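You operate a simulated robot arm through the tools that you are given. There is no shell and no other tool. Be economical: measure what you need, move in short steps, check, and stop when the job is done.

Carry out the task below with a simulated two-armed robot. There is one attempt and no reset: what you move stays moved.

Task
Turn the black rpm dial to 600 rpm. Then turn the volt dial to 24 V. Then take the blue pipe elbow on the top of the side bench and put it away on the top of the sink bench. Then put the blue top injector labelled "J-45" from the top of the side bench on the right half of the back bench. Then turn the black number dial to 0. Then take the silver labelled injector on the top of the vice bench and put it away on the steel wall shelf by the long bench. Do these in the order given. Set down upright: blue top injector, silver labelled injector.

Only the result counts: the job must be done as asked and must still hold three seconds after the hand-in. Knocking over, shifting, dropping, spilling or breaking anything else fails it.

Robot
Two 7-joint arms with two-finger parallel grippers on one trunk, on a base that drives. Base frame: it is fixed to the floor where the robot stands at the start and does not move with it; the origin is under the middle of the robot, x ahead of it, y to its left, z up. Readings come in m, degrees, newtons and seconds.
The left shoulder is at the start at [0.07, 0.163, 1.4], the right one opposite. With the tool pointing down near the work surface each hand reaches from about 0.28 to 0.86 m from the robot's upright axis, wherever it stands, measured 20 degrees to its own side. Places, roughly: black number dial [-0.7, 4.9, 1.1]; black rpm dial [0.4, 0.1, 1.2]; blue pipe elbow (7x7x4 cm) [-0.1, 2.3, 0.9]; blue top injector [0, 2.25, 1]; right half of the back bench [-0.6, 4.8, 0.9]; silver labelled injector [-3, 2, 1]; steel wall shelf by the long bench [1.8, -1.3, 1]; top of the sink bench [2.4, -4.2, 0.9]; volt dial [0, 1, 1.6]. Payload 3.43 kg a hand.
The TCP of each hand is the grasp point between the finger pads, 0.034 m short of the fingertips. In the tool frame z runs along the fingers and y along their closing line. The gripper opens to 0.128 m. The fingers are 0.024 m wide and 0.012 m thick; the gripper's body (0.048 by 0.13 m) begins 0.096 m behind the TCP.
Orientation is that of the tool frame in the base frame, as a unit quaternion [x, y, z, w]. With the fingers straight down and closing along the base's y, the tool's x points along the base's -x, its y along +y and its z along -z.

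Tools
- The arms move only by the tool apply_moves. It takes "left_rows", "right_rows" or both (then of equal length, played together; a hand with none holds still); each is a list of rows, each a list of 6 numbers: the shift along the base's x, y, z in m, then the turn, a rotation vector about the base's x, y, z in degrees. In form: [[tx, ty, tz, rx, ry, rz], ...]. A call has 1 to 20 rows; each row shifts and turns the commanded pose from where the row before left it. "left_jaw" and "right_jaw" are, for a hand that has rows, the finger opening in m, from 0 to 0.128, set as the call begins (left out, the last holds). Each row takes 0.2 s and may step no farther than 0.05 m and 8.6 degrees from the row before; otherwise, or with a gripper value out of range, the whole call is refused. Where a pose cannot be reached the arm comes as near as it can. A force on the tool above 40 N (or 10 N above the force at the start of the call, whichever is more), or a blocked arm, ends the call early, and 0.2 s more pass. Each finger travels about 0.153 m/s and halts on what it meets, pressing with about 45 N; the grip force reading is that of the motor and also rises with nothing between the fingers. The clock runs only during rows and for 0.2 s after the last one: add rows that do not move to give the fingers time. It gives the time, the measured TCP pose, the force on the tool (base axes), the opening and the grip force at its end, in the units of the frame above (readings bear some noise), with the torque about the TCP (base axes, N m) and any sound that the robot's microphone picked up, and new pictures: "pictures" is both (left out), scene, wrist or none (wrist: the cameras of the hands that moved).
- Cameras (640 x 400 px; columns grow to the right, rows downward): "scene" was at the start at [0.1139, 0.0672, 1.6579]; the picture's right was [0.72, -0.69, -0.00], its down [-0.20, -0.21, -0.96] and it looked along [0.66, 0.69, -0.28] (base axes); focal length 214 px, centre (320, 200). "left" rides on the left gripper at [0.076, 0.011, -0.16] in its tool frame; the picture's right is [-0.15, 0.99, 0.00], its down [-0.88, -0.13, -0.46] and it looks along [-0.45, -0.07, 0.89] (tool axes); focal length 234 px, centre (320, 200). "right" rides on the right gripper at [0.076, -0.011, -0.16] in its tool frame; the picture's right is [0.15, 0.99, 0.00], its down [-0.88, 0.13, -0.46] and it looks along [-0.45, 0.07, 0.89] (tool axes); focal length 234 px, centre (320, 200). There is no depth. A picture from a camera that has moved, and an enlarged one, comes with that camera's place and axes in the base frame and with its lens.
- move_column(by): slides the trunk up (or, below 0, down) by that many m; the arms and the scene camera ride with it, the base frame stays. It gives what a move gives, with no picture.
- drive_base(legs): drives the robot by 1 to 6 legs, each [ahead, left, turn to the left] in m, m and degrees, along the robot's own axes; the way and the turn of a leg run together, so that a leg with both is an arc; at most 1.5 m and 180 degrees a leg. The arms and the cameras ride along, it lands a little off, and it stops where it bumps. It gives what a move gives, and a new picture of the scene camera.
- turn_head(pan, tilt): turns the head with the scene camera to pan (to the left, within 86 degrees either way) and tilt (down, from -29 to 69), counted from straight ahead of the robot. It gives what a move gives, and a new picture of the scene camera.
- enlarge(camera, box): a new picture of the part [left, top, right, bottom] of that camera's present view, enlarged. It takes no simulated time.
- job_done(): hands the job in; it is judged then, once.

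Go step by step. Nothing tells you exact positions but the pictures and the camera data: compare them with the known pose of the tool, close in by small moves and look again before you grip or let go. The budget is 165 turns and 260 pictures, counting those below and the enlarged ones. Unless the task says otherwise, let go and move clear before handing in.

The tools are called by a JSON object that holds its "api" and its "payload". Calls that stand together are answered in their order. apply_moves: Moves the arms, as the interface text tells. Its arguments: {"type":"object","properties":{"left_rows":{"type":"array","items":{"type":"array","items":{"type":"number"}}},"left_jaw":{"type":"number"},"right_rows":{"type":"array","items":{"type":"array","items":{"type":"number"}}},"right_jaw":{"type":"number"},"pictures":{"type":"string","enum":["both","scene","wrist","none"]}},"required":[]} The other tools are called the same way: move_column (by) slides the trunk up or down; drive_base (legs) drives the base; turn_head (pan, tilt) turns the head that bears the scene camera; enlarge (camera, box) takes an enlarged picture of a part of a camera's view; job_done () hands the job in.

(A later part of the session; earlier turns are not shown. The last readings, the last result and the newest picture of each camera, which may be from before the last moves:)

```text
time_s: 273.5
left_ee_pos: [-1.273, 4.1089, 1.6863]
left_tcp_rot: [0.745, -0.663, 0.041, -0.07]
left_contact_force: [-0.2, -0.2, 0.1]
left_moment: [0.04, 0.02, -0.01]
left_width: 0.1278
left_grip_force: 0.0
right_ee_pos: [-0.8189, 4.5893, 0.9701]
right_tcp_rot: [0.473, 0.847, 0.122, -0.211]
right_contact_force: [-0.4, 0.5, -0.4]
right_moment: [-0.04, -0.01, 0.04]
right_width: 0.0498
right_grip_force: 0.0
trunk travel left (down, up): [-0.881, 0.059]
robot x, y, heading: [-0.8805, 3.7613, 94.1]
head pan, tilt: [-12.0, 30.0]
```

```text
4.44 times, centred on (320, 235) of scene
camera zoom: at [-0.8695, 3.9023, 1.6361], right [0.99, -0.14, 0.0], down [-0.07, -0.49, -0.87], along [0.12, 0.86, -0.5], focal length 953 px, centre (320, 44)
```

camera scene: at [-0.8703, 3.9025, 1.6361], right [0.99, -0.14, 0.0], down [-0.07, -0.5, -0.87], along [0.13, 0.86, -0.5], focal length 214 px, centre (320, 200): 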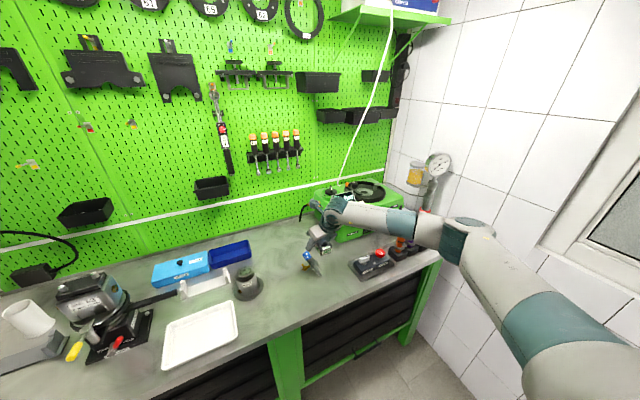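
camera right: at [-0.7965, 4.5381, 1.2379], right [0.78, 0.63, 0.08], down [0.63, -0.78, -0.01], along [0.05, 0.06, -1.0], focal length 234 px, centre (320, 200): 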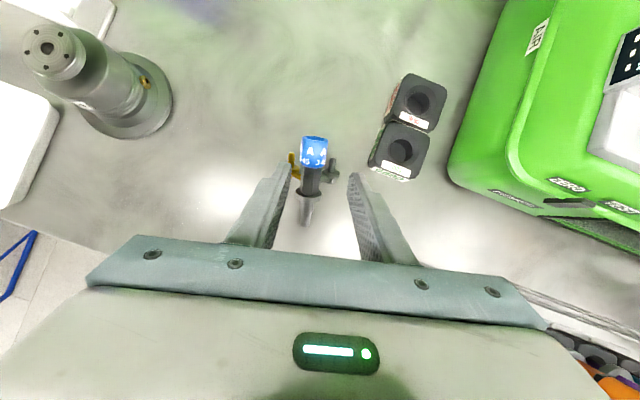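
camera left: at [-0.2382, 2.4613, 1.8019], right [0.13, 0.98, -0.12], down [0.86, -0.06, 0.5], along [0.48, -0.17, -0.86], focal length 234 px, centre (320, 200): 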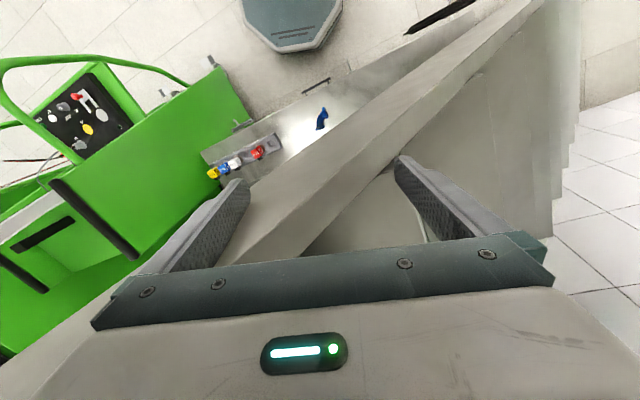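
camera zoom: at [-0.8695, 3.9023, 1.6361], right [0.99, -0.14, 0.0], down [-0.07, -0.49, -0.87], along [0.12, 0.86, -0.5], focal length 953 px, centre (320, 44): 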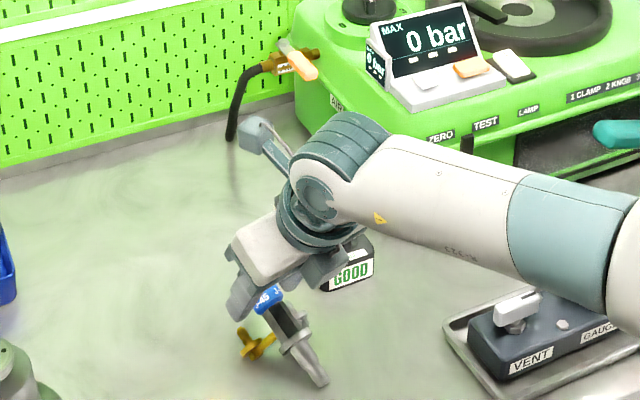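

{"api": "apply_moves", "payload": {"right_rows": [[0.001, -0.0016, 0.0035, 0, 0, 0], [0, 0, 0, 0, 0, 0]], "pictures": "none"}}

{"api": "apply_moves", "payload": {"right_rows": [[0, 0, 0, 0, 0, 0], [0, 0, 0, 0, 0, 0], [0, 0, 0, 0, 0, 0]], "right_jaw": 0.018, "pictures": "none"}}

{"api": "apply_moves", "payload": {"right_rows": [[0, 0, 0.02, 0, 0, 0], [0, 0, 0.03, 0, 0, 0], [0, 0, 0.03, 0, 0, 0], [0, 0, 0, 0, 0, 0]], "pictures": "wrist"}}

{"api": "enlarge", "payload": {"camera": "scene", "box": [270, 190, 370, 280]}}

```text
time_s: 274.1
left_ee_pos: [-1.2737, 4.1086, 1.6867]
left_tcp_rot: [0.744, -0.663, 0.042, -0.07]
left_contact_force: [0.2, 0.6, -0.3]
left_moment: [0.03, -0.05, -0.03]
left_width: 0.1278
left_grip_force: 0.0
right_ee_pos: [-0.8182, 4.5894, 0.9732]
right_tcp_rot: [0.473, 0.847, 0.122, -0.211]
right_contact_force: [-0.4, 0.4, -0.5]
right_moment: [-0.02, -0.02, 0.0]
right_width: 0.0499
right_grip_force: 0.1
trunk travel left (down, up): [-0.881, 0.059]
robot x, y, heading: [-0.881, 3.7619, 93.6]
head pan, tilt: [-12.0, 30.0]
```

```text
time_s: 274.9
left_ee_pos: [-1.2749, 4.1088, 1.6861]
left_tcp_rot: [0.745, -0.662, 0.042, -0.07]
left_contact_force: [-0.1, 0.2, -0.5]
left_moment: [-0.02, -0.02, 0.0]
left_width: 0.1283
left_grip_force: 0.2
right_ee_pos: [-0.8193, 4.5889, 0.9727]
right_tcp_rot: [0.473, 0.847, 0.122, -0.21]
right_contact_force: [-1.8, 0.2, 0.2]
right_moment: [0.04, -0.07, -0.03]
right_width: 0.0313
right_grip_force: 45.2
trunk travel left (down, up): [-0.881, 0.059]
robot x, y, heading: [-0.878, 3.7644, 93.4]
head pan, tilt: [-12.0, 30.0]
```

```text
time_s: 275.9
left_ee_pos: [-1.2738, 4.1102, 1.6869]
left_tcp_rot: [0.744, -0.663, 0.042, -0.07]
left_contact_force: [-0.4, -0.3, 0.3]
left_moment: [-0.03, -0.02, 0.03]
left_width: 0.128
left_grip_force: 0.1
right_ee_pos: [-0.8162, 4.5905, 1.0525]
right_tcp_rot: [0.473, 0.847, 0.122, -0.21]
right_contact_force: [-0.3, 0.3, -3.5]
right_moment: [0.06, 0.06, -0.01]
right_width: 0.0312
right_grip_force: 45.0
trunk travel left (down, up): [-0.881, 0.059]
robot x, y, heading: [-0.8781, 3.7642, 93.7]
head pan, tilt: [-12.0, 30.0]
camera right: at [-0.8219, 4.5767, 1.228], right [0.78, 0.63, 0.08], down [0.63, -0.78, -0.01], along [0.05, 0.06, -1.0], focal length 234 px, centre (320, 200)
```

right: 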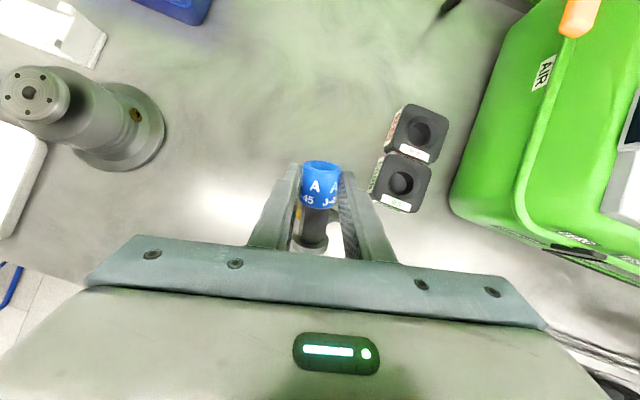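

```text
4.44 times, centred on (320, 235) of scene
camera zoom: at [-0.8694, 3.9033, 1.636], right [0.99, -0.14, 0.0], down [-0.07, -0.5, -0.87], along [0.12, 0.86, -0.5], focal length 953 px, centre (320, 44)
```

zoom: 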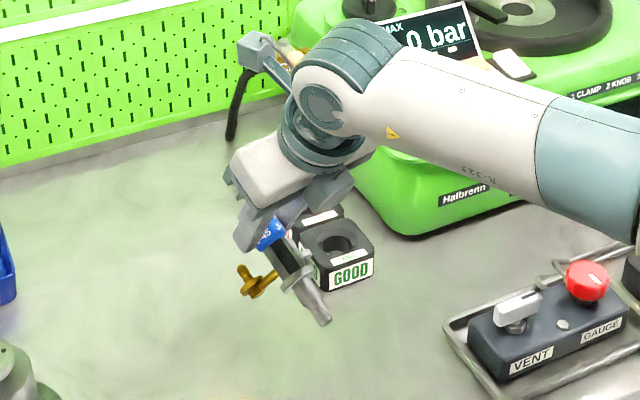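

Held. Raising slightly and rotating the hand by 62° to bring the injector upright.

{"api": "apply_moves", "payload": {"right_rows": [[0, -0.01, 0.03, 0, 0, 0], [0, -0.01, 0.03, 0, 0, 0], [0.003, -0.01, 0.005, 6.6, 4.07, 0], [0.003, -0.01, 0.005, 6.6, 4.07, 0], [0.003, -0.01, 0.005, 6.6, 4.07, 0], [0.003, -0.01, 0.005, 6.6, 4.07, 0], [0.003, -0.01, 0, 6.6, 4.07, 0], [0.003, -0.01, 0, 6.6, 4.07, 0], [0.003, 0, 0, 6.6, 4.07, 0], [0.003, 0, 0, 6.6, 4.07, 0], [0, 0, 0, 0, 0, 0]]}}

{"api": "enlarge", "payload": {"camera": "scene", "box": [270, 190, 370, 280]}}

```text
time_s: 278.3
left_ee_pos: [-1.2734, 4.1089, 1.6862]
left_tcp_rot: [0.744, -0.663, 0.042, -0.07]
left_contact_force: [-0.3, 0.2, 0.0]
left_moment: [0.0, 0.0, -0.02]
left_width: 0.1281
left_grip_force: 0.1
right_ee_pos: [-0.795, 4.5079, 1.1315]
right_tcp_rot: [-0.347, -0.614, -0.349, 0.617]
right_contact_force: [0.5, -0.2, -2.7]
right_moment: [-0.09, -0.04, 0.01]
right_width: 0.0314
right_grip_force: 45.2
trunk travel left (down, up): [-0.881, 0.059]
robot x, y, heading: [-0.8799, 3.7602, 93.7]
head pan, tilt: [-12.0, 30.0]
camera scene: at [-0.8692, 3.9027, 1.636], right [0.99, -0.14, 0.0], down [-0.07, -0.5, -0.87], along [0.13, 0.86, -0.5], focal length 214 px, centre (320, 200)
camera right: at [-0.7196, 4.3669, 1.2064], right [0.85, 0.51, 0.15], down [0.34, -0.32, -0.88], along [-0.4, 0.8, -0.45], focal length 234 px, centre (320, 200)
```

scene: 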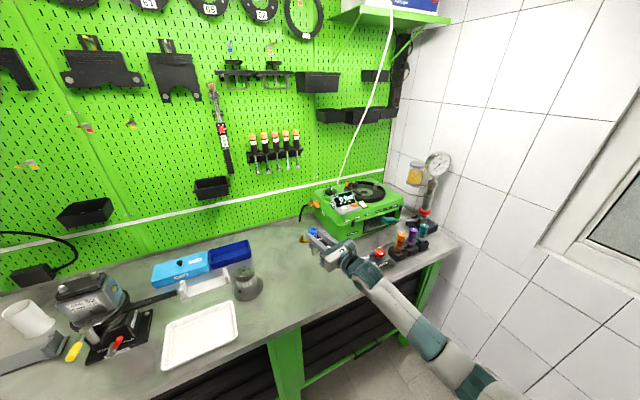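
right: 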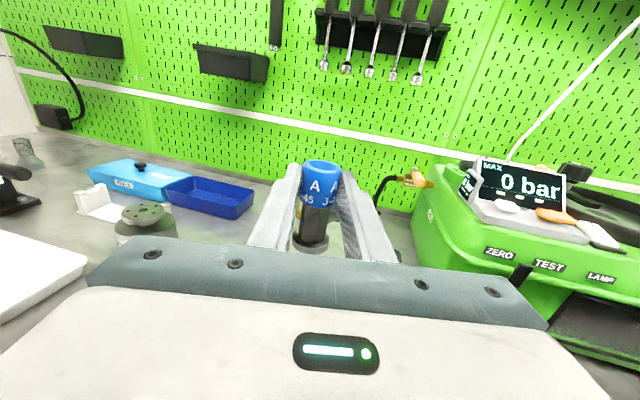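

```text
4.44 times, centred on (320, 235) of scene
camera zoom: at [-0.8692, 3.9027, 1.636], right [0.99, -0.14, 0.0], down [-0.07, -0.5, -0.87], along [0.13, 0.86, -0.5], focal length 953 px, centre (320, 44)
```

zoom: 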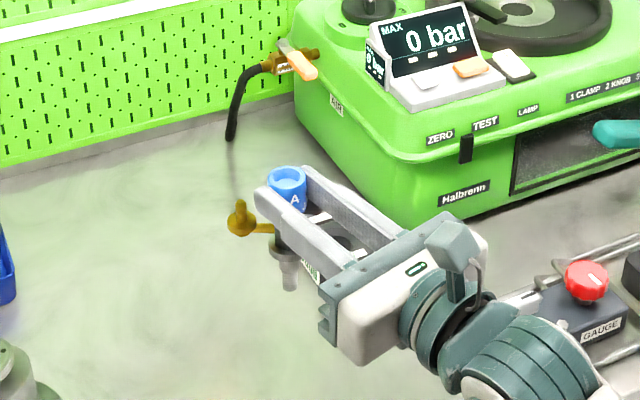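

Upright in the scene view. To verify verticality in the other plane before placing, I'll bring the left hand's camera to look from the side.

{"api": "apply_moves", "payload": {"left_rows": [[0.0165, 0.021, -0.04, 0, -8.2, 0], [0.0165, 0.021, -0.04, 0, -8.2, 0], [0.0165, 0.021, -0.04, 0, -8.2, 0], [0.0165, 0.021, -0.04, 0, -8.2, 0], [0.0165, 0.021, -0.04, 0, -8.2, 0], [0.0165, 0.021, -0.04, 0, -8.2, 0], [0.0165, 0.021, -0.04, 0, -8.2, 0], [0.0165, 0.021, -0.04, 0, -8.2, 0], [0.0165, 0.021, -0.04, 0, -8.2, 0], [0.0165, 0.021, -0.04, 0, -8.2, 0], [0.0165, 0.021, -0.04, 0, -8, 0], [0.0165, 0.021, -0.04, 0, 0, 0], [0.0165, 0.021, -0.04, 0, 0, 0], [0.0165, 0.021, -0.04, 0, 0, 0]], "left_jaw": 0.04}}

```text
time_s: 281.3
left_ee_pos: [-1.1335, 4.277, 1.1775]
left_tcp_rot: [0.586, -0.462, 0.471, -0.47]
left_contact_force: [-0.2, 0.6, -0.2]
left_moment: [-0.01, 0.0, 0.0]
left_width: 0.0403
left_grip_force: 0.0
left hand out of reach, approached as far as the arm can: row 10, 11, 12, 13, 14
right_ee_pos: [-0.7949, 4.5103, 1.1324]
right_tcp_rot: [-0.347, -0.615, -0.348, 0.617]
right_contact_force: [-0.8, 0.3, -3.7]
right_moment: [-0.08, -0.04, 0.01]
right_width: 0.0313
right_grip_force: 45.1
trunk travel left (down, up): [-0.881, 0.059]
robot x, y, heading: [-0.882, 3.7634, 93.7]
head pan, tilt: [-12.0, 30.0]
camera scene: at [-0.8701, 3.9034, 1.6361], right [0.99, -0.14, 0.0], down [-0.07, -0.5, -0.87], along [0.12, 0.86, -0.5], focal length 214 px, centre (320, 200)
camera left: at [-1.2816, 4.182, 1.1944], right [-0.12, 0.01, -0.99], down [-0.55, 0.83, 0.08], along [0.83, 0.56, -0.09], focal length 234 px, centre (320, 200)
```

scene: 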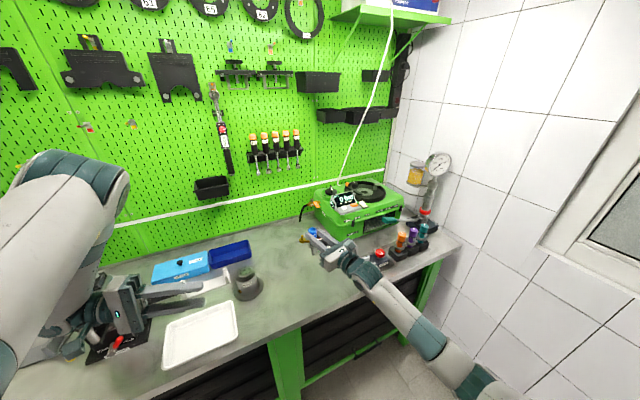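
left: 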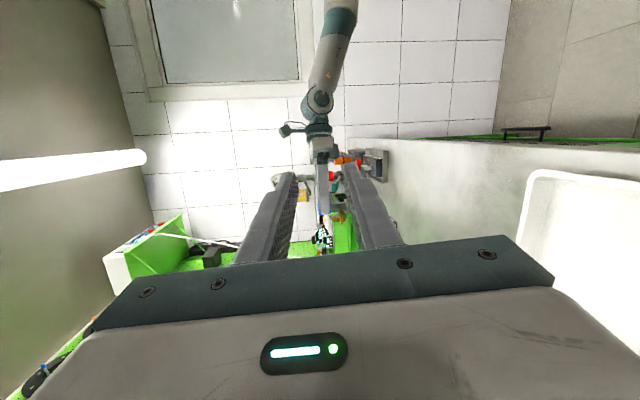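

{"api": "enlarge", "payload": {"camera": "left", "box": [290, 170, 370, 230]}}

```text
6.67 times, centred on (330, 200) of left
camera zoom: at [-1.2816, 4.182, 1.1944], right [-0.12, 0.01, -0.99], down [-0.55, 0.83, 0.08], along [0.83, 0.56, -0.09], focal length 1561 px, centre (253, 200)
```

zoom: 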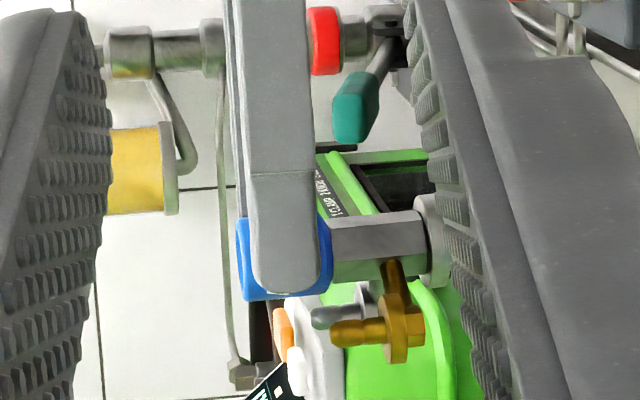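

{"api": "enlarge", "payload": {"camera": "left", "box": [314, 195, 354, 220]}}

{"api": "enlarge", "payload": {"camera": "scene", "box": [300, 220, 340, 260]}}

```text
16.00 times, centred on (334, 208) of left
camera zoom: at [-1.2816, 4.182, 1.1944], right [-0.12, 0.01, -0.99], down [-0.55, 0.83, 0.08], along [0.83, 0.56, -0.09], focal length 3747 px, centre (96, 80)
```

zoom: 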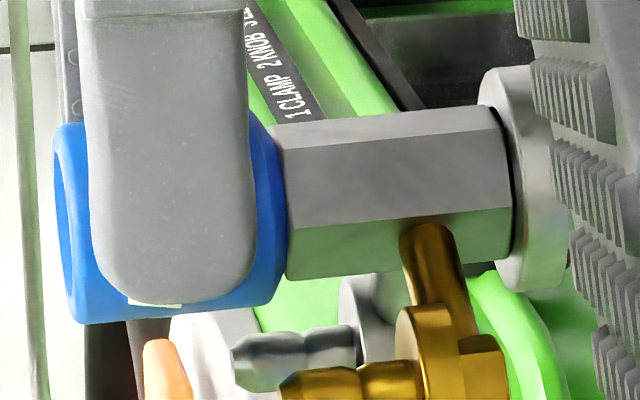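

```text
10.00 times, centred on (320, 240) of scene
camera zoom: at [-0.8701, 3.9034, 1.6361], right [0.99, -0.14, 0.0], down [-0.07, -0.5, -0.87], along [0.12, 0.86, -0.5], focal length 2145 px, centre (320, -200)
```

zoom: 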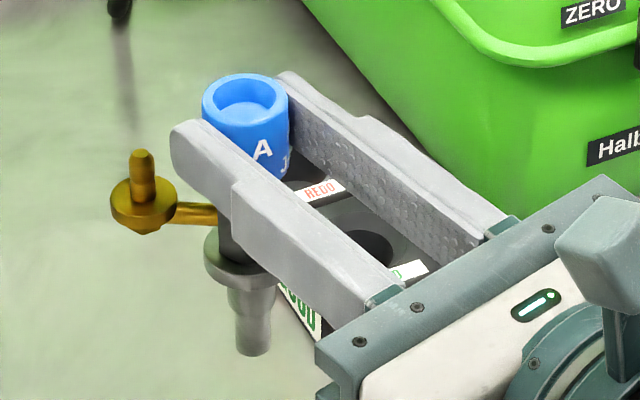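

The injector is vertical within about 1° in both planes. Before lowering, I'll check the forearm's clearance to the bench edge.

{"api": "turn_head", "payload": {"pan": -35, "tilt": 50}}

```text
time_s: 282.2
left_ee_pos: [-1.133, 4.2761, 1.1775]
left_tcp_rot: [0.587, -0.463, 0.47, -0.47]
left_contact_force: [0.4, 1.0, -0.4]
left_moment: [0.0, 0.04, -0.02]
left_width: 0.0397
left_grip_force: 0.1
right_ee_pos: [-0.7939, 4.5099, 1.1311]
right_tcp_rot: [-0.346, -0.616, -0.347, 0.617]
right_contact_force: [-0.4, -0.4, -2.5]
right_moment: [-0.1, -0.01, -0.01]
right_width: 0.0315
right_grip_force: 45.5
trunk travel left (down, up): [-0.881, 0.059]
robot x, y, heading: [-0.8773, 3.7626, 93.6]
head pan, tilt: [-35.0, 50.0]
camera scene: at [-0.8425, 3.879, 1.6066], right [0.85, -0.52, 0.0], down [-0.4, -0.65, -0.64], along [0.33, 0.55, -0.77], focal length 214 px, centre (320, 200)
```

scene: 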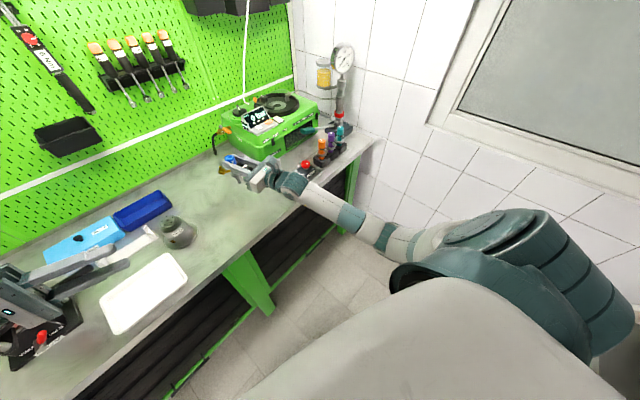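

Forearm slopes down from the shoulder and clears the bench. Lowering.

{"api": "apply_moves", "payload": {"right_rows": [[0, 0, -0.03, 0.43, 0.26, 0], [0, 0, -0.03, 0, 0, 0], [0, 0, -0.03, 0, 0, 0], [0, 0, -0.015, 0, 0, 0], [0, 0, 0, 0, 0, 0]], "pictures": "none"}}

{"api": "apply_moves", "payload": {"right_rows": [[0, 0, -0.004, 0, 0, 0], [0, 0, -0.004, 0, 0, 0], [0, 0, 0, 0, 0, 0]], "pictures": "none"}}

{"api": "enlarge", "payload": {"camera": "scene", "box": [200, 140, 280, 200]}}

```text
time_s: 283.4
left_ee_pos: [-1.1324, 4.2748, 1.178]
left_tcp_rot: [0.586, -0.463, 0.471, -0.469]
left_contact_force: [-0.6, -0.3, 0.3]
left_moment: [-0.01, 0.0, 0.03]
left_width: 0.0397
left_grip_force: 0.1
right_ee_pos: [-0.7945, 4.5094, 1.0256]
right_tcp_rot: [-0.346, -0.611, -0.35, 0.62]
right_contact_force: [-0.8, -1.1, -2.8]
right_moment: [-0.05, -0.06, -0.01]
right_width: 0.0313
right_grip_force: 45.0
trunk travel left (down, up): [-0.881, 0.059]
robot x, y, heading: [-0.8807, 3.7602, 93.7]
head pan, tilt: [-35.0, 50.0]
```

```text
time_s: 284.2
left_ee_pos: [-1.1336, 4.2754, 1.1779]
left_tcp_rot: [0.586, -0.463, 0.471, -0.47]
left_contact_force: [-0.5, -0.6, -0.8]
left_moment: [-0.02, 0.0, 0.01]
left_width: 0.0398
left_grip_force: 0.1
right_ee_pos: [-0.7956, 4.509, 1.0193]
right_tcp_rot: [-0.345, -0.612, -0.349, 0.619]
right_contact_force: [-0.6, 0.5, -3.2]
right_moment: [-0.06, -0.05, -0.01]
right_width: 0.0312
right_grip_force: 44.7
trunk travel left (down, up): [-0.881, 0.059]
robot x, y, heading: [-0.8817, 3.7625, 93.7]
head pan, tilt: [-35.0, 50.0]
```

```text
6.67 times, centred on (240, 170) of scene
camera zoom: at [-0.8426, 3.8791, 1.6065], right [0.85, -0.52, 0.0], down [-0.4, -0.65, -0.64], along [0.33, 0.55, -0.77], focal length 1430 px, centre (853, 400)
```

zoom: 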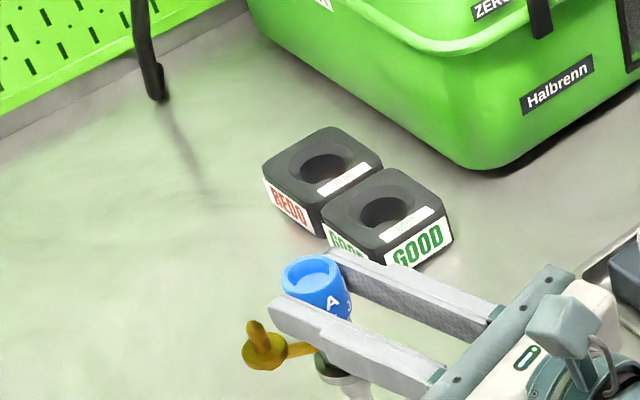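

{"api": "apply_moves", "payload": {"right_rows": [[0, 0, -0.004, 0, 0, 0], [0, 0, -0.004, 0, 0, 0], [0, 0, 0, 0, 0, 0]], "pictures": "none"}}

{"api": "apply_moves", "payload": {"right_rows": [[0, 0, -0.003, 0, 0, 0], [0, 0, 0, 0, 0, 0]], "pictures": "none"}}

{"api": "apply_moves", "payload": {"right_rows": [[0, 0, -0.003, 0, 0, 0], [0, 0, 0, 0, 0, 0]], "pictures": "none"}}

```text
time_s: 285.0
left_ee_pos: [-1.1335, 4.2761, 1.1779]
left_tcp_rot: [0.587, -0.462, 0.471, -0.469]
left_contact_force: [0.0, 0.6, 0.2]
left_moment: [0.01, 0.0, -0.02]
left_width: 0.04
left_grip_force: 0.0
right_ee_pos: [-0.7944, 4.5101, 1.0112]
right_tcp_rot: [-0.346, -0.612, -0.35, 0.619]
right_contact_force: [-0.6, 0.7, -3.3]
right_moment: [-0.08, -0.04, -0.03]
right_width: 0.0314
right_grip_force: 45.2
trunk travel left (down, up): [-0.881, 0.059]
robot x, y, heading: [-0.8797, 3.7638, 93.7]
head pan, tilt: [-35.0, 50.0]
```

```text
time_s: 285.6
left_ee_pos: [-1.1334, 4.2767, 1.1782]
left_tcp_rot: [0.586, -0.462, 0.472, -0.469]
left_contact_force: [-0.2, -0.2, 0.2]
left_moment: [-0.02, -0.03, 0.0]
left_width: 0.0398
left_grip_force: 0.1
right_ee_pos: [-0.7957, 4.5101, 1.0083]
right_tcp_rot: [-0.345, -0.612, -0.349, 0.619]
right_contact_force: [0.4, -0.8, -3.7]
right_moment: [-0.07, -0.06, -0.02]
right_width: 0.0312
right_grip_force: 44.7
trunk travel left (down, up): [-0.881, 0.059]
robot x, y, heading: [-0.8791, 3.7647, 93.6]
head pan, tilt: [-35.0, 50.0]
```

```text
time_s: 286.2
left_ee_pos: [-1.1332, 4.2749, 1.1783]
left_tcp_rot: [0.587, -0.463, 0.47, -0.469]
left_contact_force: [-0.1, 0.1, 0.5]
left_moment: [0.01, 0.03, -0.03]
left_width: 0.0397
left_grip_force: 0.2
right_ee_pos: [-0.7955, 4.5105, 1.0073]
right_tcp_rot: [-0.345, -0.612, -0.35, 0.62]
right_contact_force: [-1.2, 0.7, 2.9]
right_moment: [0.12, 0.12, 0.03]
right_width: 0.0313
right_grip_force: 45.4
trunk travel left (down, up): [-0.881, 0.059]
robot x, y, heading: [-0.8756, 3.7642, 93.7]
head pan, tilt: [-35.0, 50.0]
```

Light contact reached at TCP 1.007. Checking verticality again from the left camera.

{"api": "enlarge", "payload": {"camera": "left", "box": [325, 190, 385, 230]}}

```text
10.00 times, centred on (355, 210) of left
camera zoom: at [-1.281, 4.1812, 1.1952], right [-0.12, 0.01, -0.99], down [-0.55, 0.83, 0.08], along [0.83, 0.55, -0.09], focal length 2342 px, centre (-30, 100)
```

zoom: 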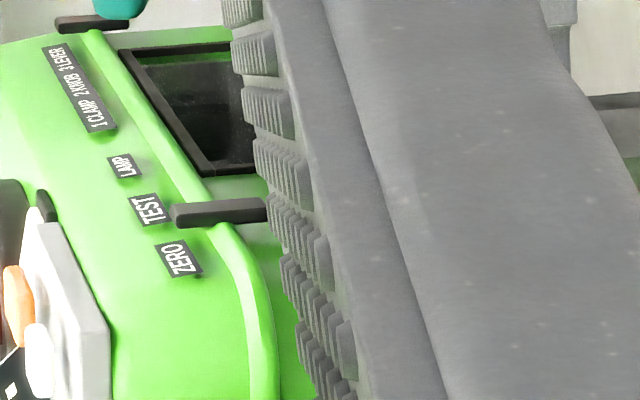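

{"api": "apply_moves", "payload": {"left_rows": [[0, 0, 0, 0, 0, 0], [0, 0, 0, 0, 0, 0], [0, 0, 0, 0, 0, 0]], "left_jaw": 0.128, "pictures": "none"}}

{"api": "enlarge", "payload": {"camera": "left", "box": [335, 180, 395, 220]}}

```text
time_s: 287.0
left_ee_pos: [-1.1334, 4.276, 1.1783]
left_tcp_rot: [0.587, -0.462, 0.471, -0.469]
left_contact_force: [0.0, 0.5, -0.2]
left_moment: [0.0, 0.03, -0.04]
left_width: 0.1279
left_grip_force: 0.1
right_ee_pos: [-0.7939, 4.5097, 1.006]
right_tcp_rot: [-0.345, -0.612, -0.35, 0.62]
right_contact_force: [0.1, 2.2, 6.1]
right_moment: [0.48, 0.14, -0.05]
right_width: 0.0315
right_grip_force: 44.8
trunk travel left (down, up): [-0.881, 0.059]
robot x, y, heading: [-0.8787, 3.7633, 93.9]
head pan, tilt: [-35.0, 50.0]
```

```text
10.00 times, centred on (365, 200) of left
camera zoom: at [-1.281, 4.1811, 1.1952], right [-0.12, 0.01, -0.99], down [-0.55, 0.83, 0.08], along [0.83, 0.55, -0.09], focal length 2342 px, centre (-130, 200)
```

zoom: 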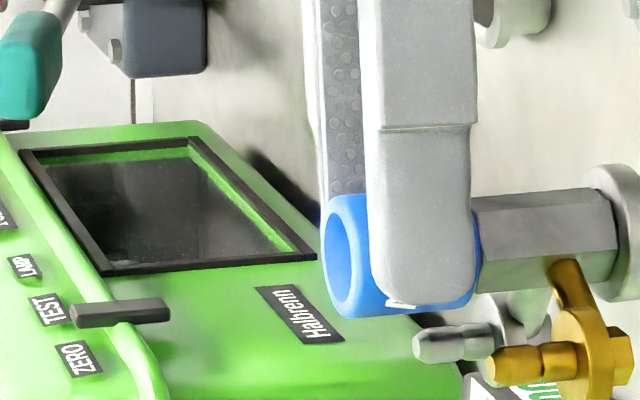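

Vertical within a degree. Opening gently, then checking.

{"api": "apply_moves", "payload": {"right_rows": [[0, 0, 0, 0, 0, 0], [0, 0, 0, 0, 0, 0], [0, 0, 0, 0, 0, 0], [0, 0, 0, 0, 0, 0], [0, 0, 0, 0, 0, 0]], "right_jaw": 0.05, "pictures": "none"}}

{"api": "enlarge", "payload": {"camera": "left", "box": [335, 180, 395, 220]}}

{"api": "enlarge", "payload": {"camera": "scene", "box": [200, 140, 280, 200]}}

```text
time_s: 288.2
left_ee_pos: [-1.1321, 4.2753, 1.1795]
left_tcp_rot: [0.586, -0.463, 0.472, -0.469]
left_contact_force: [0.1, 0.7, 0.1]
left_moment: [-0.01, -0.01, -0.03]
left_width: 0.1281
left_grip_force: 0.1
right_ee_pos: [-0.7947, 4.5096, 1.0058]
right_tcp_rot: [-0.345, -0.612, -0.35, 0.619]
right_contact_force: [0.6, -1.0, -0.1]
right_moment: [0.01, -0.01, 0.0]
right_width: 0.0499
right_grip_force: 0.1
trunk travel left (down, up): [-0.881, 0.059]
robot x, y, heading: [-0.8794, 3.762, 93.8]
head pan, tilt: [-35.0, 50.0]
```

```text
10.00 times, centred on (365, 200) of left
camera zoom: at [-1.281, 4.1813, 1.1951], right [-0.12, 0.01, -0.99], down [-0.55, 0.83, 0.08], along [0.83, 0.55, -0.09], focal length 2342 px, centre (-130, 200)
```

zoom: 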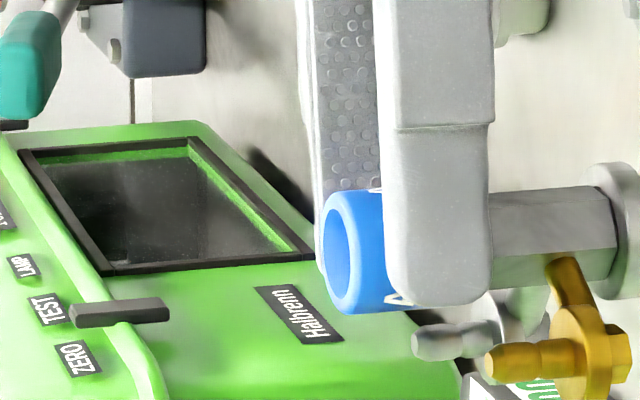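

```text
6.67 times, centred on (240, 170) of scene
camera zoom: at [-0.8427, 3.8786, 1.6066], right [0.85, -0.52, 0.0], down [-0.4, -0.65, -0.64], along [0.33, 0.55, -0.77], focal length 1430 px, centre (853, 400)
```

zoom: 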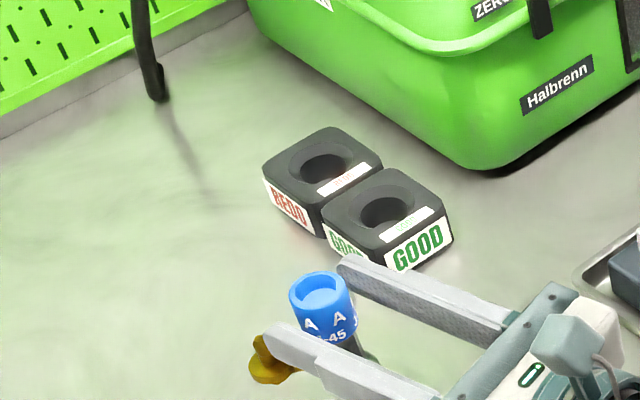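

It stands freely. Retreating straight back along the finger axis.

{"api": "apply_moves", "payload": {"right_rows": [[0.0105, -0.017, 0, 0, 0, 0], [0.0158, -0.0255, 0, 0, 0, 0], [0.021, -0.034, 0, 0, 0, 0], [0.021, -0.034, 0.01, 0, 0, 0], [0, -0.02, 0.04, 0, 0, 0], [0, 0, 0.045, 0, 0, 0], [0, 0, 0.045, 0, 0, 0]], "pictures": "scene"}}

{"api": "enlarge", "payload": {"camera": "left", "box": [325, 170, 405, 230]}}

{"api": "enlarge", "payload": {"camera": "scene", "box": [200, 140, 280, 200]}}

```text
time_s: 289.8
left_ee_pos: [-1.1318, 4.2759, 1.1786]
left_tcp_rot: [0.587, -0.463, 0.472, -0.468]
left_contact_force: [-0.3, 0.3, 0.3]
left_moment: [-0.01, 0.0, 0.0]
left_width: 0.1279
left_grip_force: 0.0
right_ee_pos: [-0.7255, 4.3773, 1.1454]
right_tcp_rot: [-0.346, -0.612, -0.35, 0.619]
right_contact_force: [0.3, 0.3, 1.0]
right_moment: [-0.01, 0.07, -0.02]
right_width: 0.0503
right_grip_force: 0.1
trunk travel left (down, up): [-0.881, 0.059]
robot x, y, heading: [-0.8769, 3.767, 93.8]
head pan, tilt: [-35.0, 50.0]
camera scene: at [-0.8426, 3.8788, 1.6065], right [0.85, -0.52, 0.0], down [-0.4, -0.65, -0.64], along [0.33, 0.55, -0.77], focal length 214 px, centre (320, 200)
```

scene: 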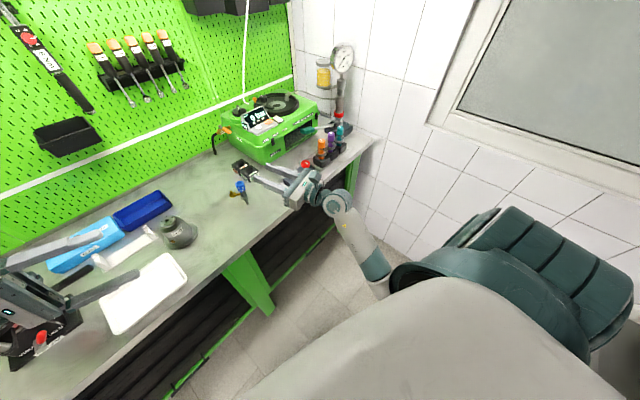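

```text
6.67 times, centred on (365, 200) of left
camera zoom: at [-1.2808, 4.1817, 1.195], right [-0.12, 0.01, -0.99], down [-0.55, 0.83, 0.08], along [0.83, 0.55, -0.09], focal length 1561 px, centre (20, 200)
```

zoom: 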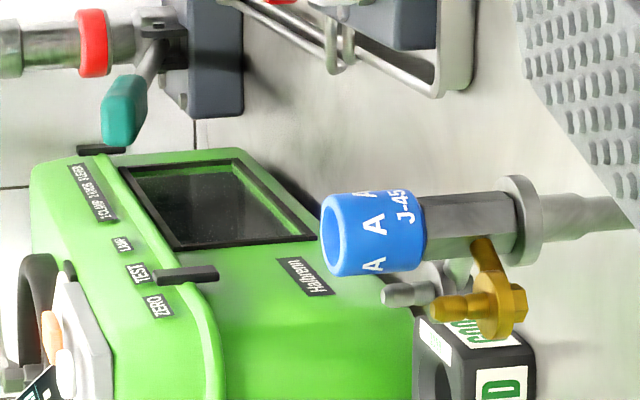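

```text
6.67 times, centred on (240, 170) of scene
camera zoom: at [-0.8426, 3.8788, 1.6065], right [0.85, -0.52, 0.0], down [-0.4, -0.65, -0.64], along [0.33, 0.55, -0.77], focal length 1430 px, centre (853, 400)
```

zoom: 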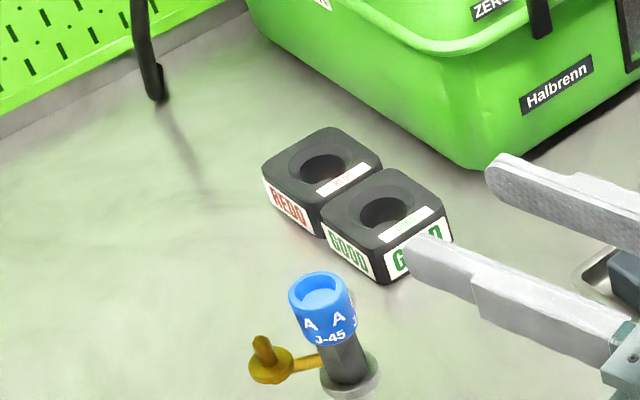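

J-45 stands upright at about [-0.805, 4.527]. Now look at the number dial on the green machine.

{"api": "turn_head", "payload": {"pan": -18, "tilt": 25}}

{"api": "enlarge", "payload": {"camera": "scene", "box": [280, 160, 400, 240]}}

```text
time_s: 290.7
left_ee_pos: [-1.1321, 4.2764, 1.1781]
left_tcp_rot: [0.586, -0.463, 0.471, -0.469]
left_contact_force: [0.1, -0.3, -0.8]
left_moment: [0.0, 0.0, 0.02]
left_width: 0.128
left_grip_force: 0.0
right_ee_pos: [-0.7258, 4.3771, 1.1451]
right_tcp_rot: [-0.345, -0.612, -0.35, 0.619]
right_contact_force: [-0.2, 0.6, 0.3]
right_moment: [-0.02, 0.0, 0.01]
right_width: 0.0499
right_grip_force: 0.0
trunk travel left (down, up): [-0.881, 0.059]
robot x, y, heading: [-0.8784, 3.7593, 93.7]
head pan, tilt: [-18.0, 25.0]
camera scene: at [-0.8598, 3.902, 1.644], right [0.97, -0.25, 0.0], down [-0.1, -0.41, -0.91], along [0.22, 0.88, -0.42], focal length 214 px, centre (320, 200)
```

scene: 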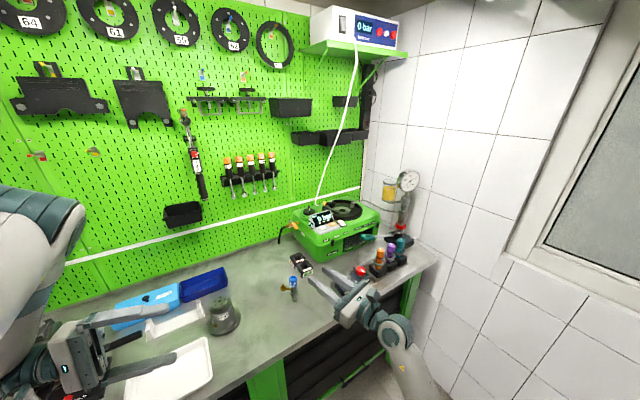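

```text
5.00 times, centred on (340, 200) of scene
camera zoom: at [-0.8598, 3.902, 1.644], right [0.97, -0.25, 0.0], down [-0.1, -0.41, -0.91], along [0.22, 0.88, -0.42], focal length 1072 px, centre (220, 200)
```

zoom: 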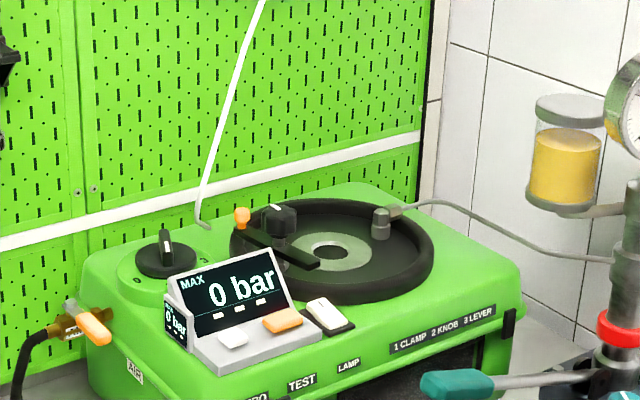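

The left black knob with the scale (~[-0.68, 4.86, 1.13]) matches the dial. I'll raise and re-point both hands down, then drive closer.

{"api": "apply_moves", "payload": {"right_rows": [[0, 0, 0.045, 0, 0, 0], [0, 0, 0.045, 0, 0, 0], [0, 0, 0.045, 0, 0, 0], [0, 0, 0.045, 0, 0, 0], [0, 0, 0.005, -6.98, -4.3, 0], [0, 0, 0.005, -6.98, -4.3, 0], [0, 0, 0.005, -6.98, -4.3, 0], [0, 0, 0.005, -6.98, -4.3, 0], [0, 0, 0.005, -6.98, -4.3, 0], [0, 0, 0.005, -6.98, -4.3, 0], [0, 0, 0.005, -6.98, -4.3, 0], [0, 0, 0.005, -6.98, -4.3, 0], [0, 0, 0.005, -6.98, -4.3, 0], [0, 0, 0.005, -6.98, -4.3, 0], [0, 0, 0.005, -7, -4.3, 0]], "left_rows": [[0, -0.01, 0.045, 0, 0, 0], [0, -0.01, 0.045, 0, 0, 0], [0, -0.01, 0.045, 0, 0, 0], [0, -0.01, 0.045, 0, 0, 0], [0, -0.01, 0.03, 0, 8.2, 0], [0, -0.01, 0.03, 0, 8.2, 0], [0, -0.01, 0.03, 0, 8.2, 0], [0, -0.01, 0.03, 0, 8.2, 0], [0, -0.01, 0.03, 0, 8.2, 0], [0, -0.01, 0.03, 0, 8.2, 0], [0, -0.01, 0.03, 0, 8.2, 0], [0, -0.01, 0.03, 0, 8.2, 0], [0, -0.01, 0.03, 0, 8.2, 0], [0, -0.01, 0.03, 0, 8.2, 0], [0, -0.01, 0.03, 0, 8, 0]], "pictures": "scene"}}

```text
time_s: 293.9
left_ee_pos: [-1.2141, 4.1871, 1.7074]
left_tcp_rot: [0.754, -0.654, -0.062, -0.022]
left_contact_force: [-0.3, 1.1, 1.3]
left_moment: [0.02, -0.03, 0.0]
left_width: 0.128
left_grip_force: 0.0
left hand out of reach, approached as far as the arm can: row 12, 13, 14, 15
right_ee_pos: [-0.7275, 4.3796, 1.3801]
right_tcp_rot: [0.487, 0.873, 0.005, 0.0]
right_contact_force: [-0.1, 0.4, 0.0]
right_moment: [0.02, -0.02, 0.01]
right_width: 0.0498
right_grip_force: 0.2
trunk travel left (down, up): [-0.881, 0.059]
robot x, y, heading: [-0.8786, 3.7651, 93.6]
head pan, tilt: [-18.0, 25.0]
camera scene: at [-0.8611, 3.9027, 1.6439], right [0.97, -0.25, 0.0], down [-0.1, -0.41, -0.91], along [0.22, 0.88, -0.42], focal length 214 px, centre (320, 200)
```

scene: 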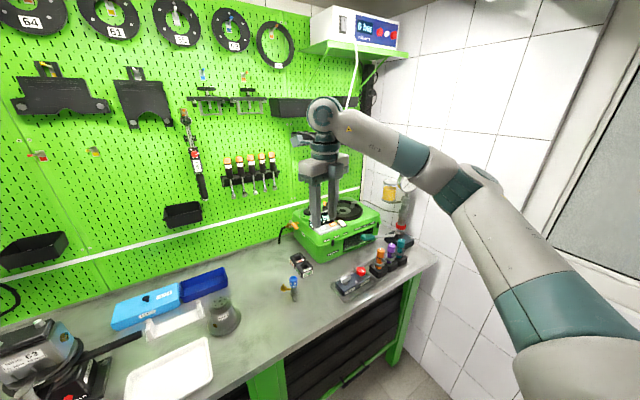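

{"api": "drive_base", "payload": {"legs": [[0.22, -0.12, 0]]}}

{"api": "enlarge", "payload": {"camera": "right", "box": [0, 0, 640, 400]}}

```text
time_s: 295.7
left_ee_pos: [-1.1085, 4.4059, 1.7082]
left_tcp_rot: [0.752, -0.655, -0.062, -0.026]
left_contact_force: [0.7, -0.5, -0.2]
left_moment: [0.03, -0.01, -0.05]
left_width: 0.1281
left_grip_force: 0.1
right_ee_pos: [-0.6209, 4.6004, 1.3832]
right_tcp_rot: [0.487, 0.873, 0.008, -0.003]
right_contact_force: [0.2, -0.7, 0.5]
right_moment: [0.04, -0.04, 0.02]
right_width: 0.0501
right_grip_force: 0.0
trunk travel left (down, up): [-0.881, 0.059]
robot x, y, heading: [-0.7752, 3.9916, 93.9]
head pan, tilt: [-18.0, 25.0]
camera scene: at [-0.7554, 4.1234, 1.6445], right [0.97, -0.25, 0.0], down [-0.1, -0.41, -0.91], along [0.22, 0.88, -0.42], focal length 214 px, centre (320, 200)
```

scene: 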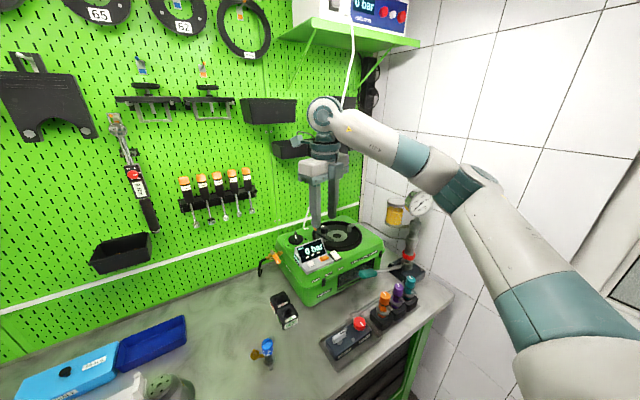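

```text
1.00 times, centred on (320, 200) of right (not enlarged: the box is as wide or as high as the picture)
camera zoom: at [-0.6705, 4.6576, 1.5418], right [0.76, 0.64, 0.01], down [0.57, -0.69, 0.45], along [0.3, -0.33, -0.89], focal length 234 px, centre (320, 200)
```

zoom: 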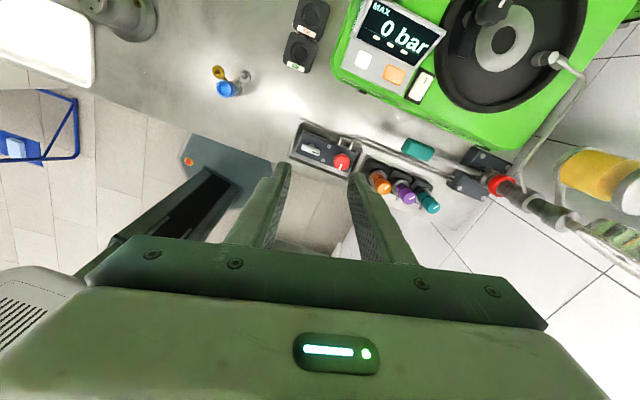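

{"api": "enlarge", "payload": {"camera": "scene", "box": [270, 210, 350, 270]}}

{"api": "enlarge", "payload": {"camera": "scene", "box": [280, 222, 320, 252]}}

```text
6.67 times, centred on (310, 240) of scene
camera zoom: at [-0.7554, 4.1234, 1.6445], right [0.97, -0.25, 0.0], down [-0.1, -0.41, -0.91], along [0.22, 0.88, -0.42], focal length 1430 px, centre (387, -67)
```

zoom: 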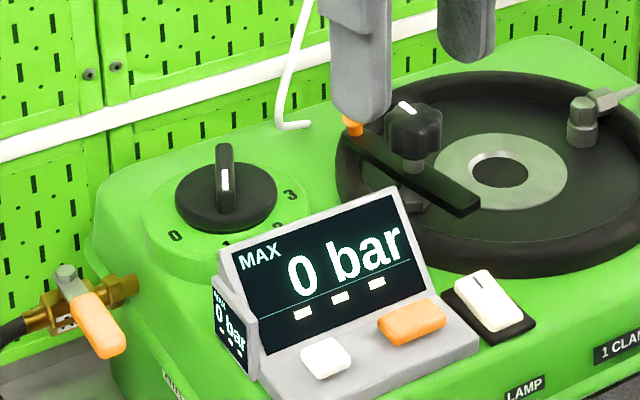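

```text
13.33 times, centred on (300, 237) of scene
camera zoom: at [-0.7554, 4.1234, 1.6445], right [0.97, -0.25, 0.0], down [-0.1, -0.41, -0.91], along [0.22, 0.88, -0.42], focal length 2860 px, centre (587, -293)
```

zoom: 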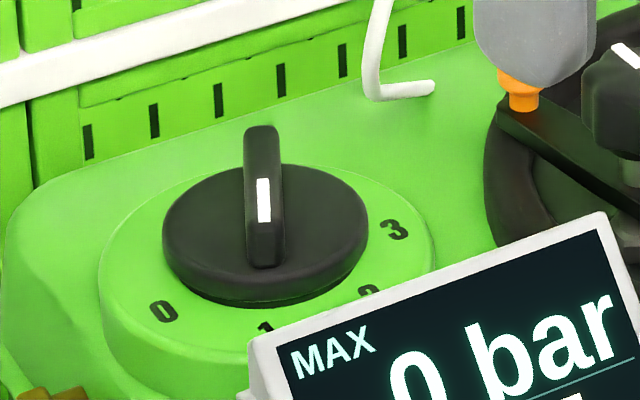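

The dial has positions 0–3 and its pointer is at 1; it must turn clockwise to 0. I'll turn the base left so the right arm reaches farther.

{"api": "drive_base", "payload": {"legs": [[0, 0, 24], [0.06, -0.06, 0]]}}

{"api": "turn_head", "payload": {"pan": -35, "tilt": 32}}

```text
time_s: 298.0
left_ee_pos: [-1.2277, 4.3048, 1.7084]
left_tcp_rot: [0.873, -0.483, -0.065, -0.016]
left_contact_force: [-0.1, -0.9, 0.2]
left_moment: [0.14, -0.04, -0.04]
left_width: 0.128
left_grip_force: 0.1
right_ee_pos: [-0.8606, 4.685, 1.3843]
right_tcp_rot: [0.294, 0.956, 0.008, -0.003]
right_contact_force: [0.1, -0.7, 1.3]
right_moment: [0.11, -0.03, 0.0]
right_width: 0.0499
right_grip_force: 0.1
trunk travel left (down, up): [-0.881, 0.059]
robot x, y, heading: [-0.7505, 4.0697, 117.8]
head pan, tilt: [-18.0, 25.0]
camera scene: at [-0.7892, 4.1928, 1.645], right [0.99, 0.17, 0.0], down [0.07, -0.41, -0.91], along [-0.15, 0.9, -0.42], focal length 214 px, centre (320, 200)
```

scene: 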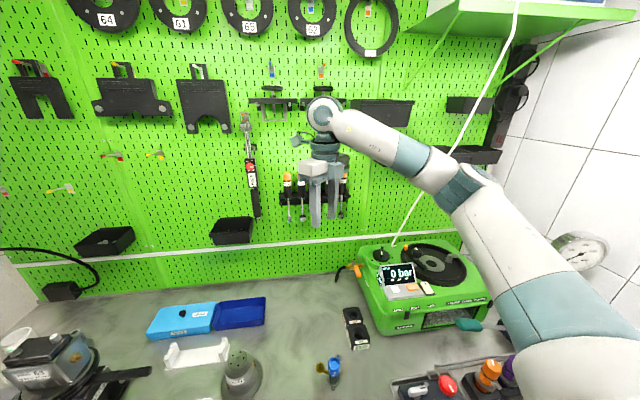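

```text
time_s: 298.8
left_ee_pos: [-1.2252, 4.3177, 1.7073]
left_tcp_rot: [0.873, -0.483, -0.064, -0.012]
left_contact_force: [-0.3, -0.1, -0.2]
left_moment: [0.0, -0.01, 0.01]
left_width: 0.1279
left_grip_force: 0.1
right_ee_pos: [-0.8593, 4.6939, 1.3797]
right_tcp_rot: [0.294, 0.956, 0.006, -0.003]
right_contact_force: [0.6, 0.0, 0.8]
right_moment: [-0.03, 0.01, -0.01]
right_width: 0.0502
right_grip_force: 0.1
trunk travel left (down, up): [-0.881, 0.059]
robot x, y, heading: [-0.7439, 4.0676, 117.7]
head pan, tilt: [-35.0, 32.0]
camera scene: at [-0.7594, 4.2025, 1.6328], right [0.99, -0.13, 0.0], down [-0.07, -0.53, -0.85], along [0.11, 0.84, -0.53], focal length 214 px, centre (320, 200)
```

scene: 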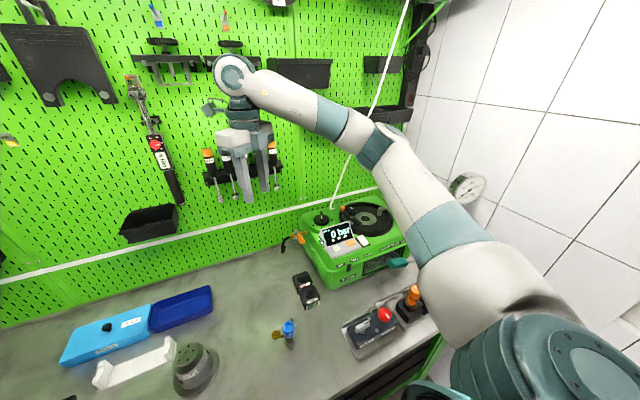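

Dial centre ≈[-0.664, 4.918, 1.097]; labels ~50° apart, pointer at "1", "0" is 50° clockwise. Moving the right hand above it with yaw so the fingers straddle the bar.

{"api": "apply_moves", "payload": {"right_rows": [[0.0139, 0.0155, -0.009, 0, 0, 8.07], [0.0139, 0.0155, -0.009, 0, 0, 8.07], [0.0139, 0.0155, -0.009, 0, 0, 8.07], [0.0139, 0.0155, -0.009, 0, 0, 8.07], [0.0139, 0.0155, -0.009, 0, 0, 8.07], [0.0139, 0.0155, -0.009, 0, 0, 8.07], [0.0139, 0.0155, -0.009, 0, 0, 8.07], [0.0139, 0.0155, -0.009, 0, 0, 8.07], [0.0139, 0.0155, -0.009, 0, 0, 8.07], [0.0139, 0.0155, -0.009, 0, 0, 8.07], [0.0139, 0.0155, -0.009, 0, 0, 8.07], [0.0139, 0.0155, -0.009, 0, 0, 8.07], [0.0139, 0.0155, -0.009, 0, 0, 8.07], [0.0139, 0.0155, -0.009, 0, 0, 8.07], [0, 0, 0, 0, 0, 0]]}}

```text
time_s: 302.2
left_ee_pos: [-1.2232, 4.2862, 1.7121]
left_tcp_rot: [0.873, -0.482, -0.068, -0.021]
left_contact_force: [0.8, -0.9, 1.1]
left_moment: [-0.04, 0.08, -0.01]
left_width: 0.1278
left_grip_force: 0.1
right_ee_pos: [-0.676, 4.884, 1.2732]
right_tcp_rot: [-0.647, 0.762, 0.01, -0.001]
right_contact_force: [-1.0, -0.2, -0.5]
right_moment: [-0.01, -0.08, 0.03]
right_width: 0.05
right_grip_force: 0.1
trunk travel left (down, up): [-0.881, 0.059]
robot x, y, heading: [-0.7442, 4.06, 117.9]
head pan, tilt: [-35.0, 32.0]
stopped in row 15 (right hand): the arm was blocked; the commanded pose is now the measured one
camera scene: at [-0.758, 4.1738, 1.6352], right [0.99, -0.13, 0.0], down [-0.07, -0.51, -0.86], along [0.11, 0.85, -0.52], focal length 214 px, centre (320, 200)
camera right: at [-0.6736, 4.805, 1.4305], right [-1.0, 0.02, 0.01], down [0.02, 0.88, 0.47], along [0.0, 0.47, -0.88], focal length 234 px, centre (320, 200)
```

scene: 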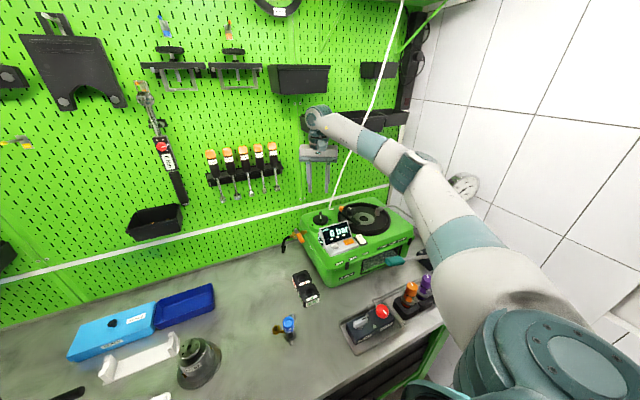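
right: 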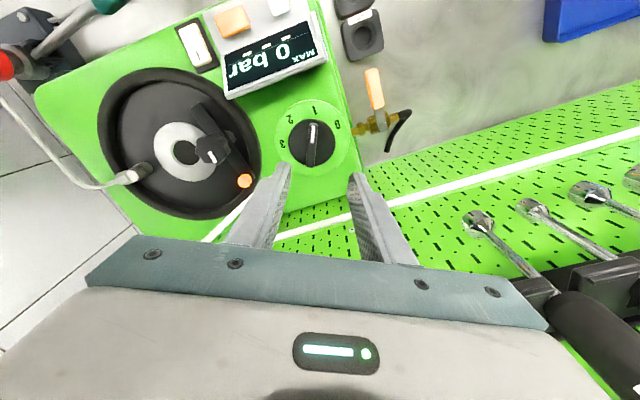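

The hand is nearly over the dial (re-triangulated at [-0.665, 4.882, 1.115]). Zooming to read pointer direction.

{"api": "enlarge", "payload": {"camera": "right", "box": [260, 90, 370, 180]}}

```text
4.44 times, centred on (315, 135) of right
camera zoom: at [-0.6736, 4.805, 1.4305], right [-1.0, 0.02, 0.01], down [0.02, 0.88, 0.47], along [0.0, 0.47, -0.88], focal length 1041 px, centre (342, 489)
```

zoom: 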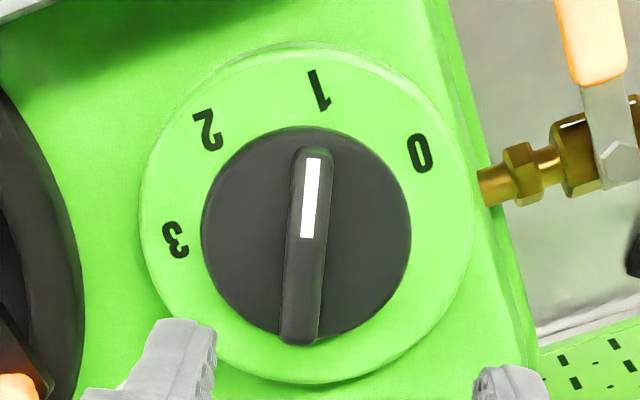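

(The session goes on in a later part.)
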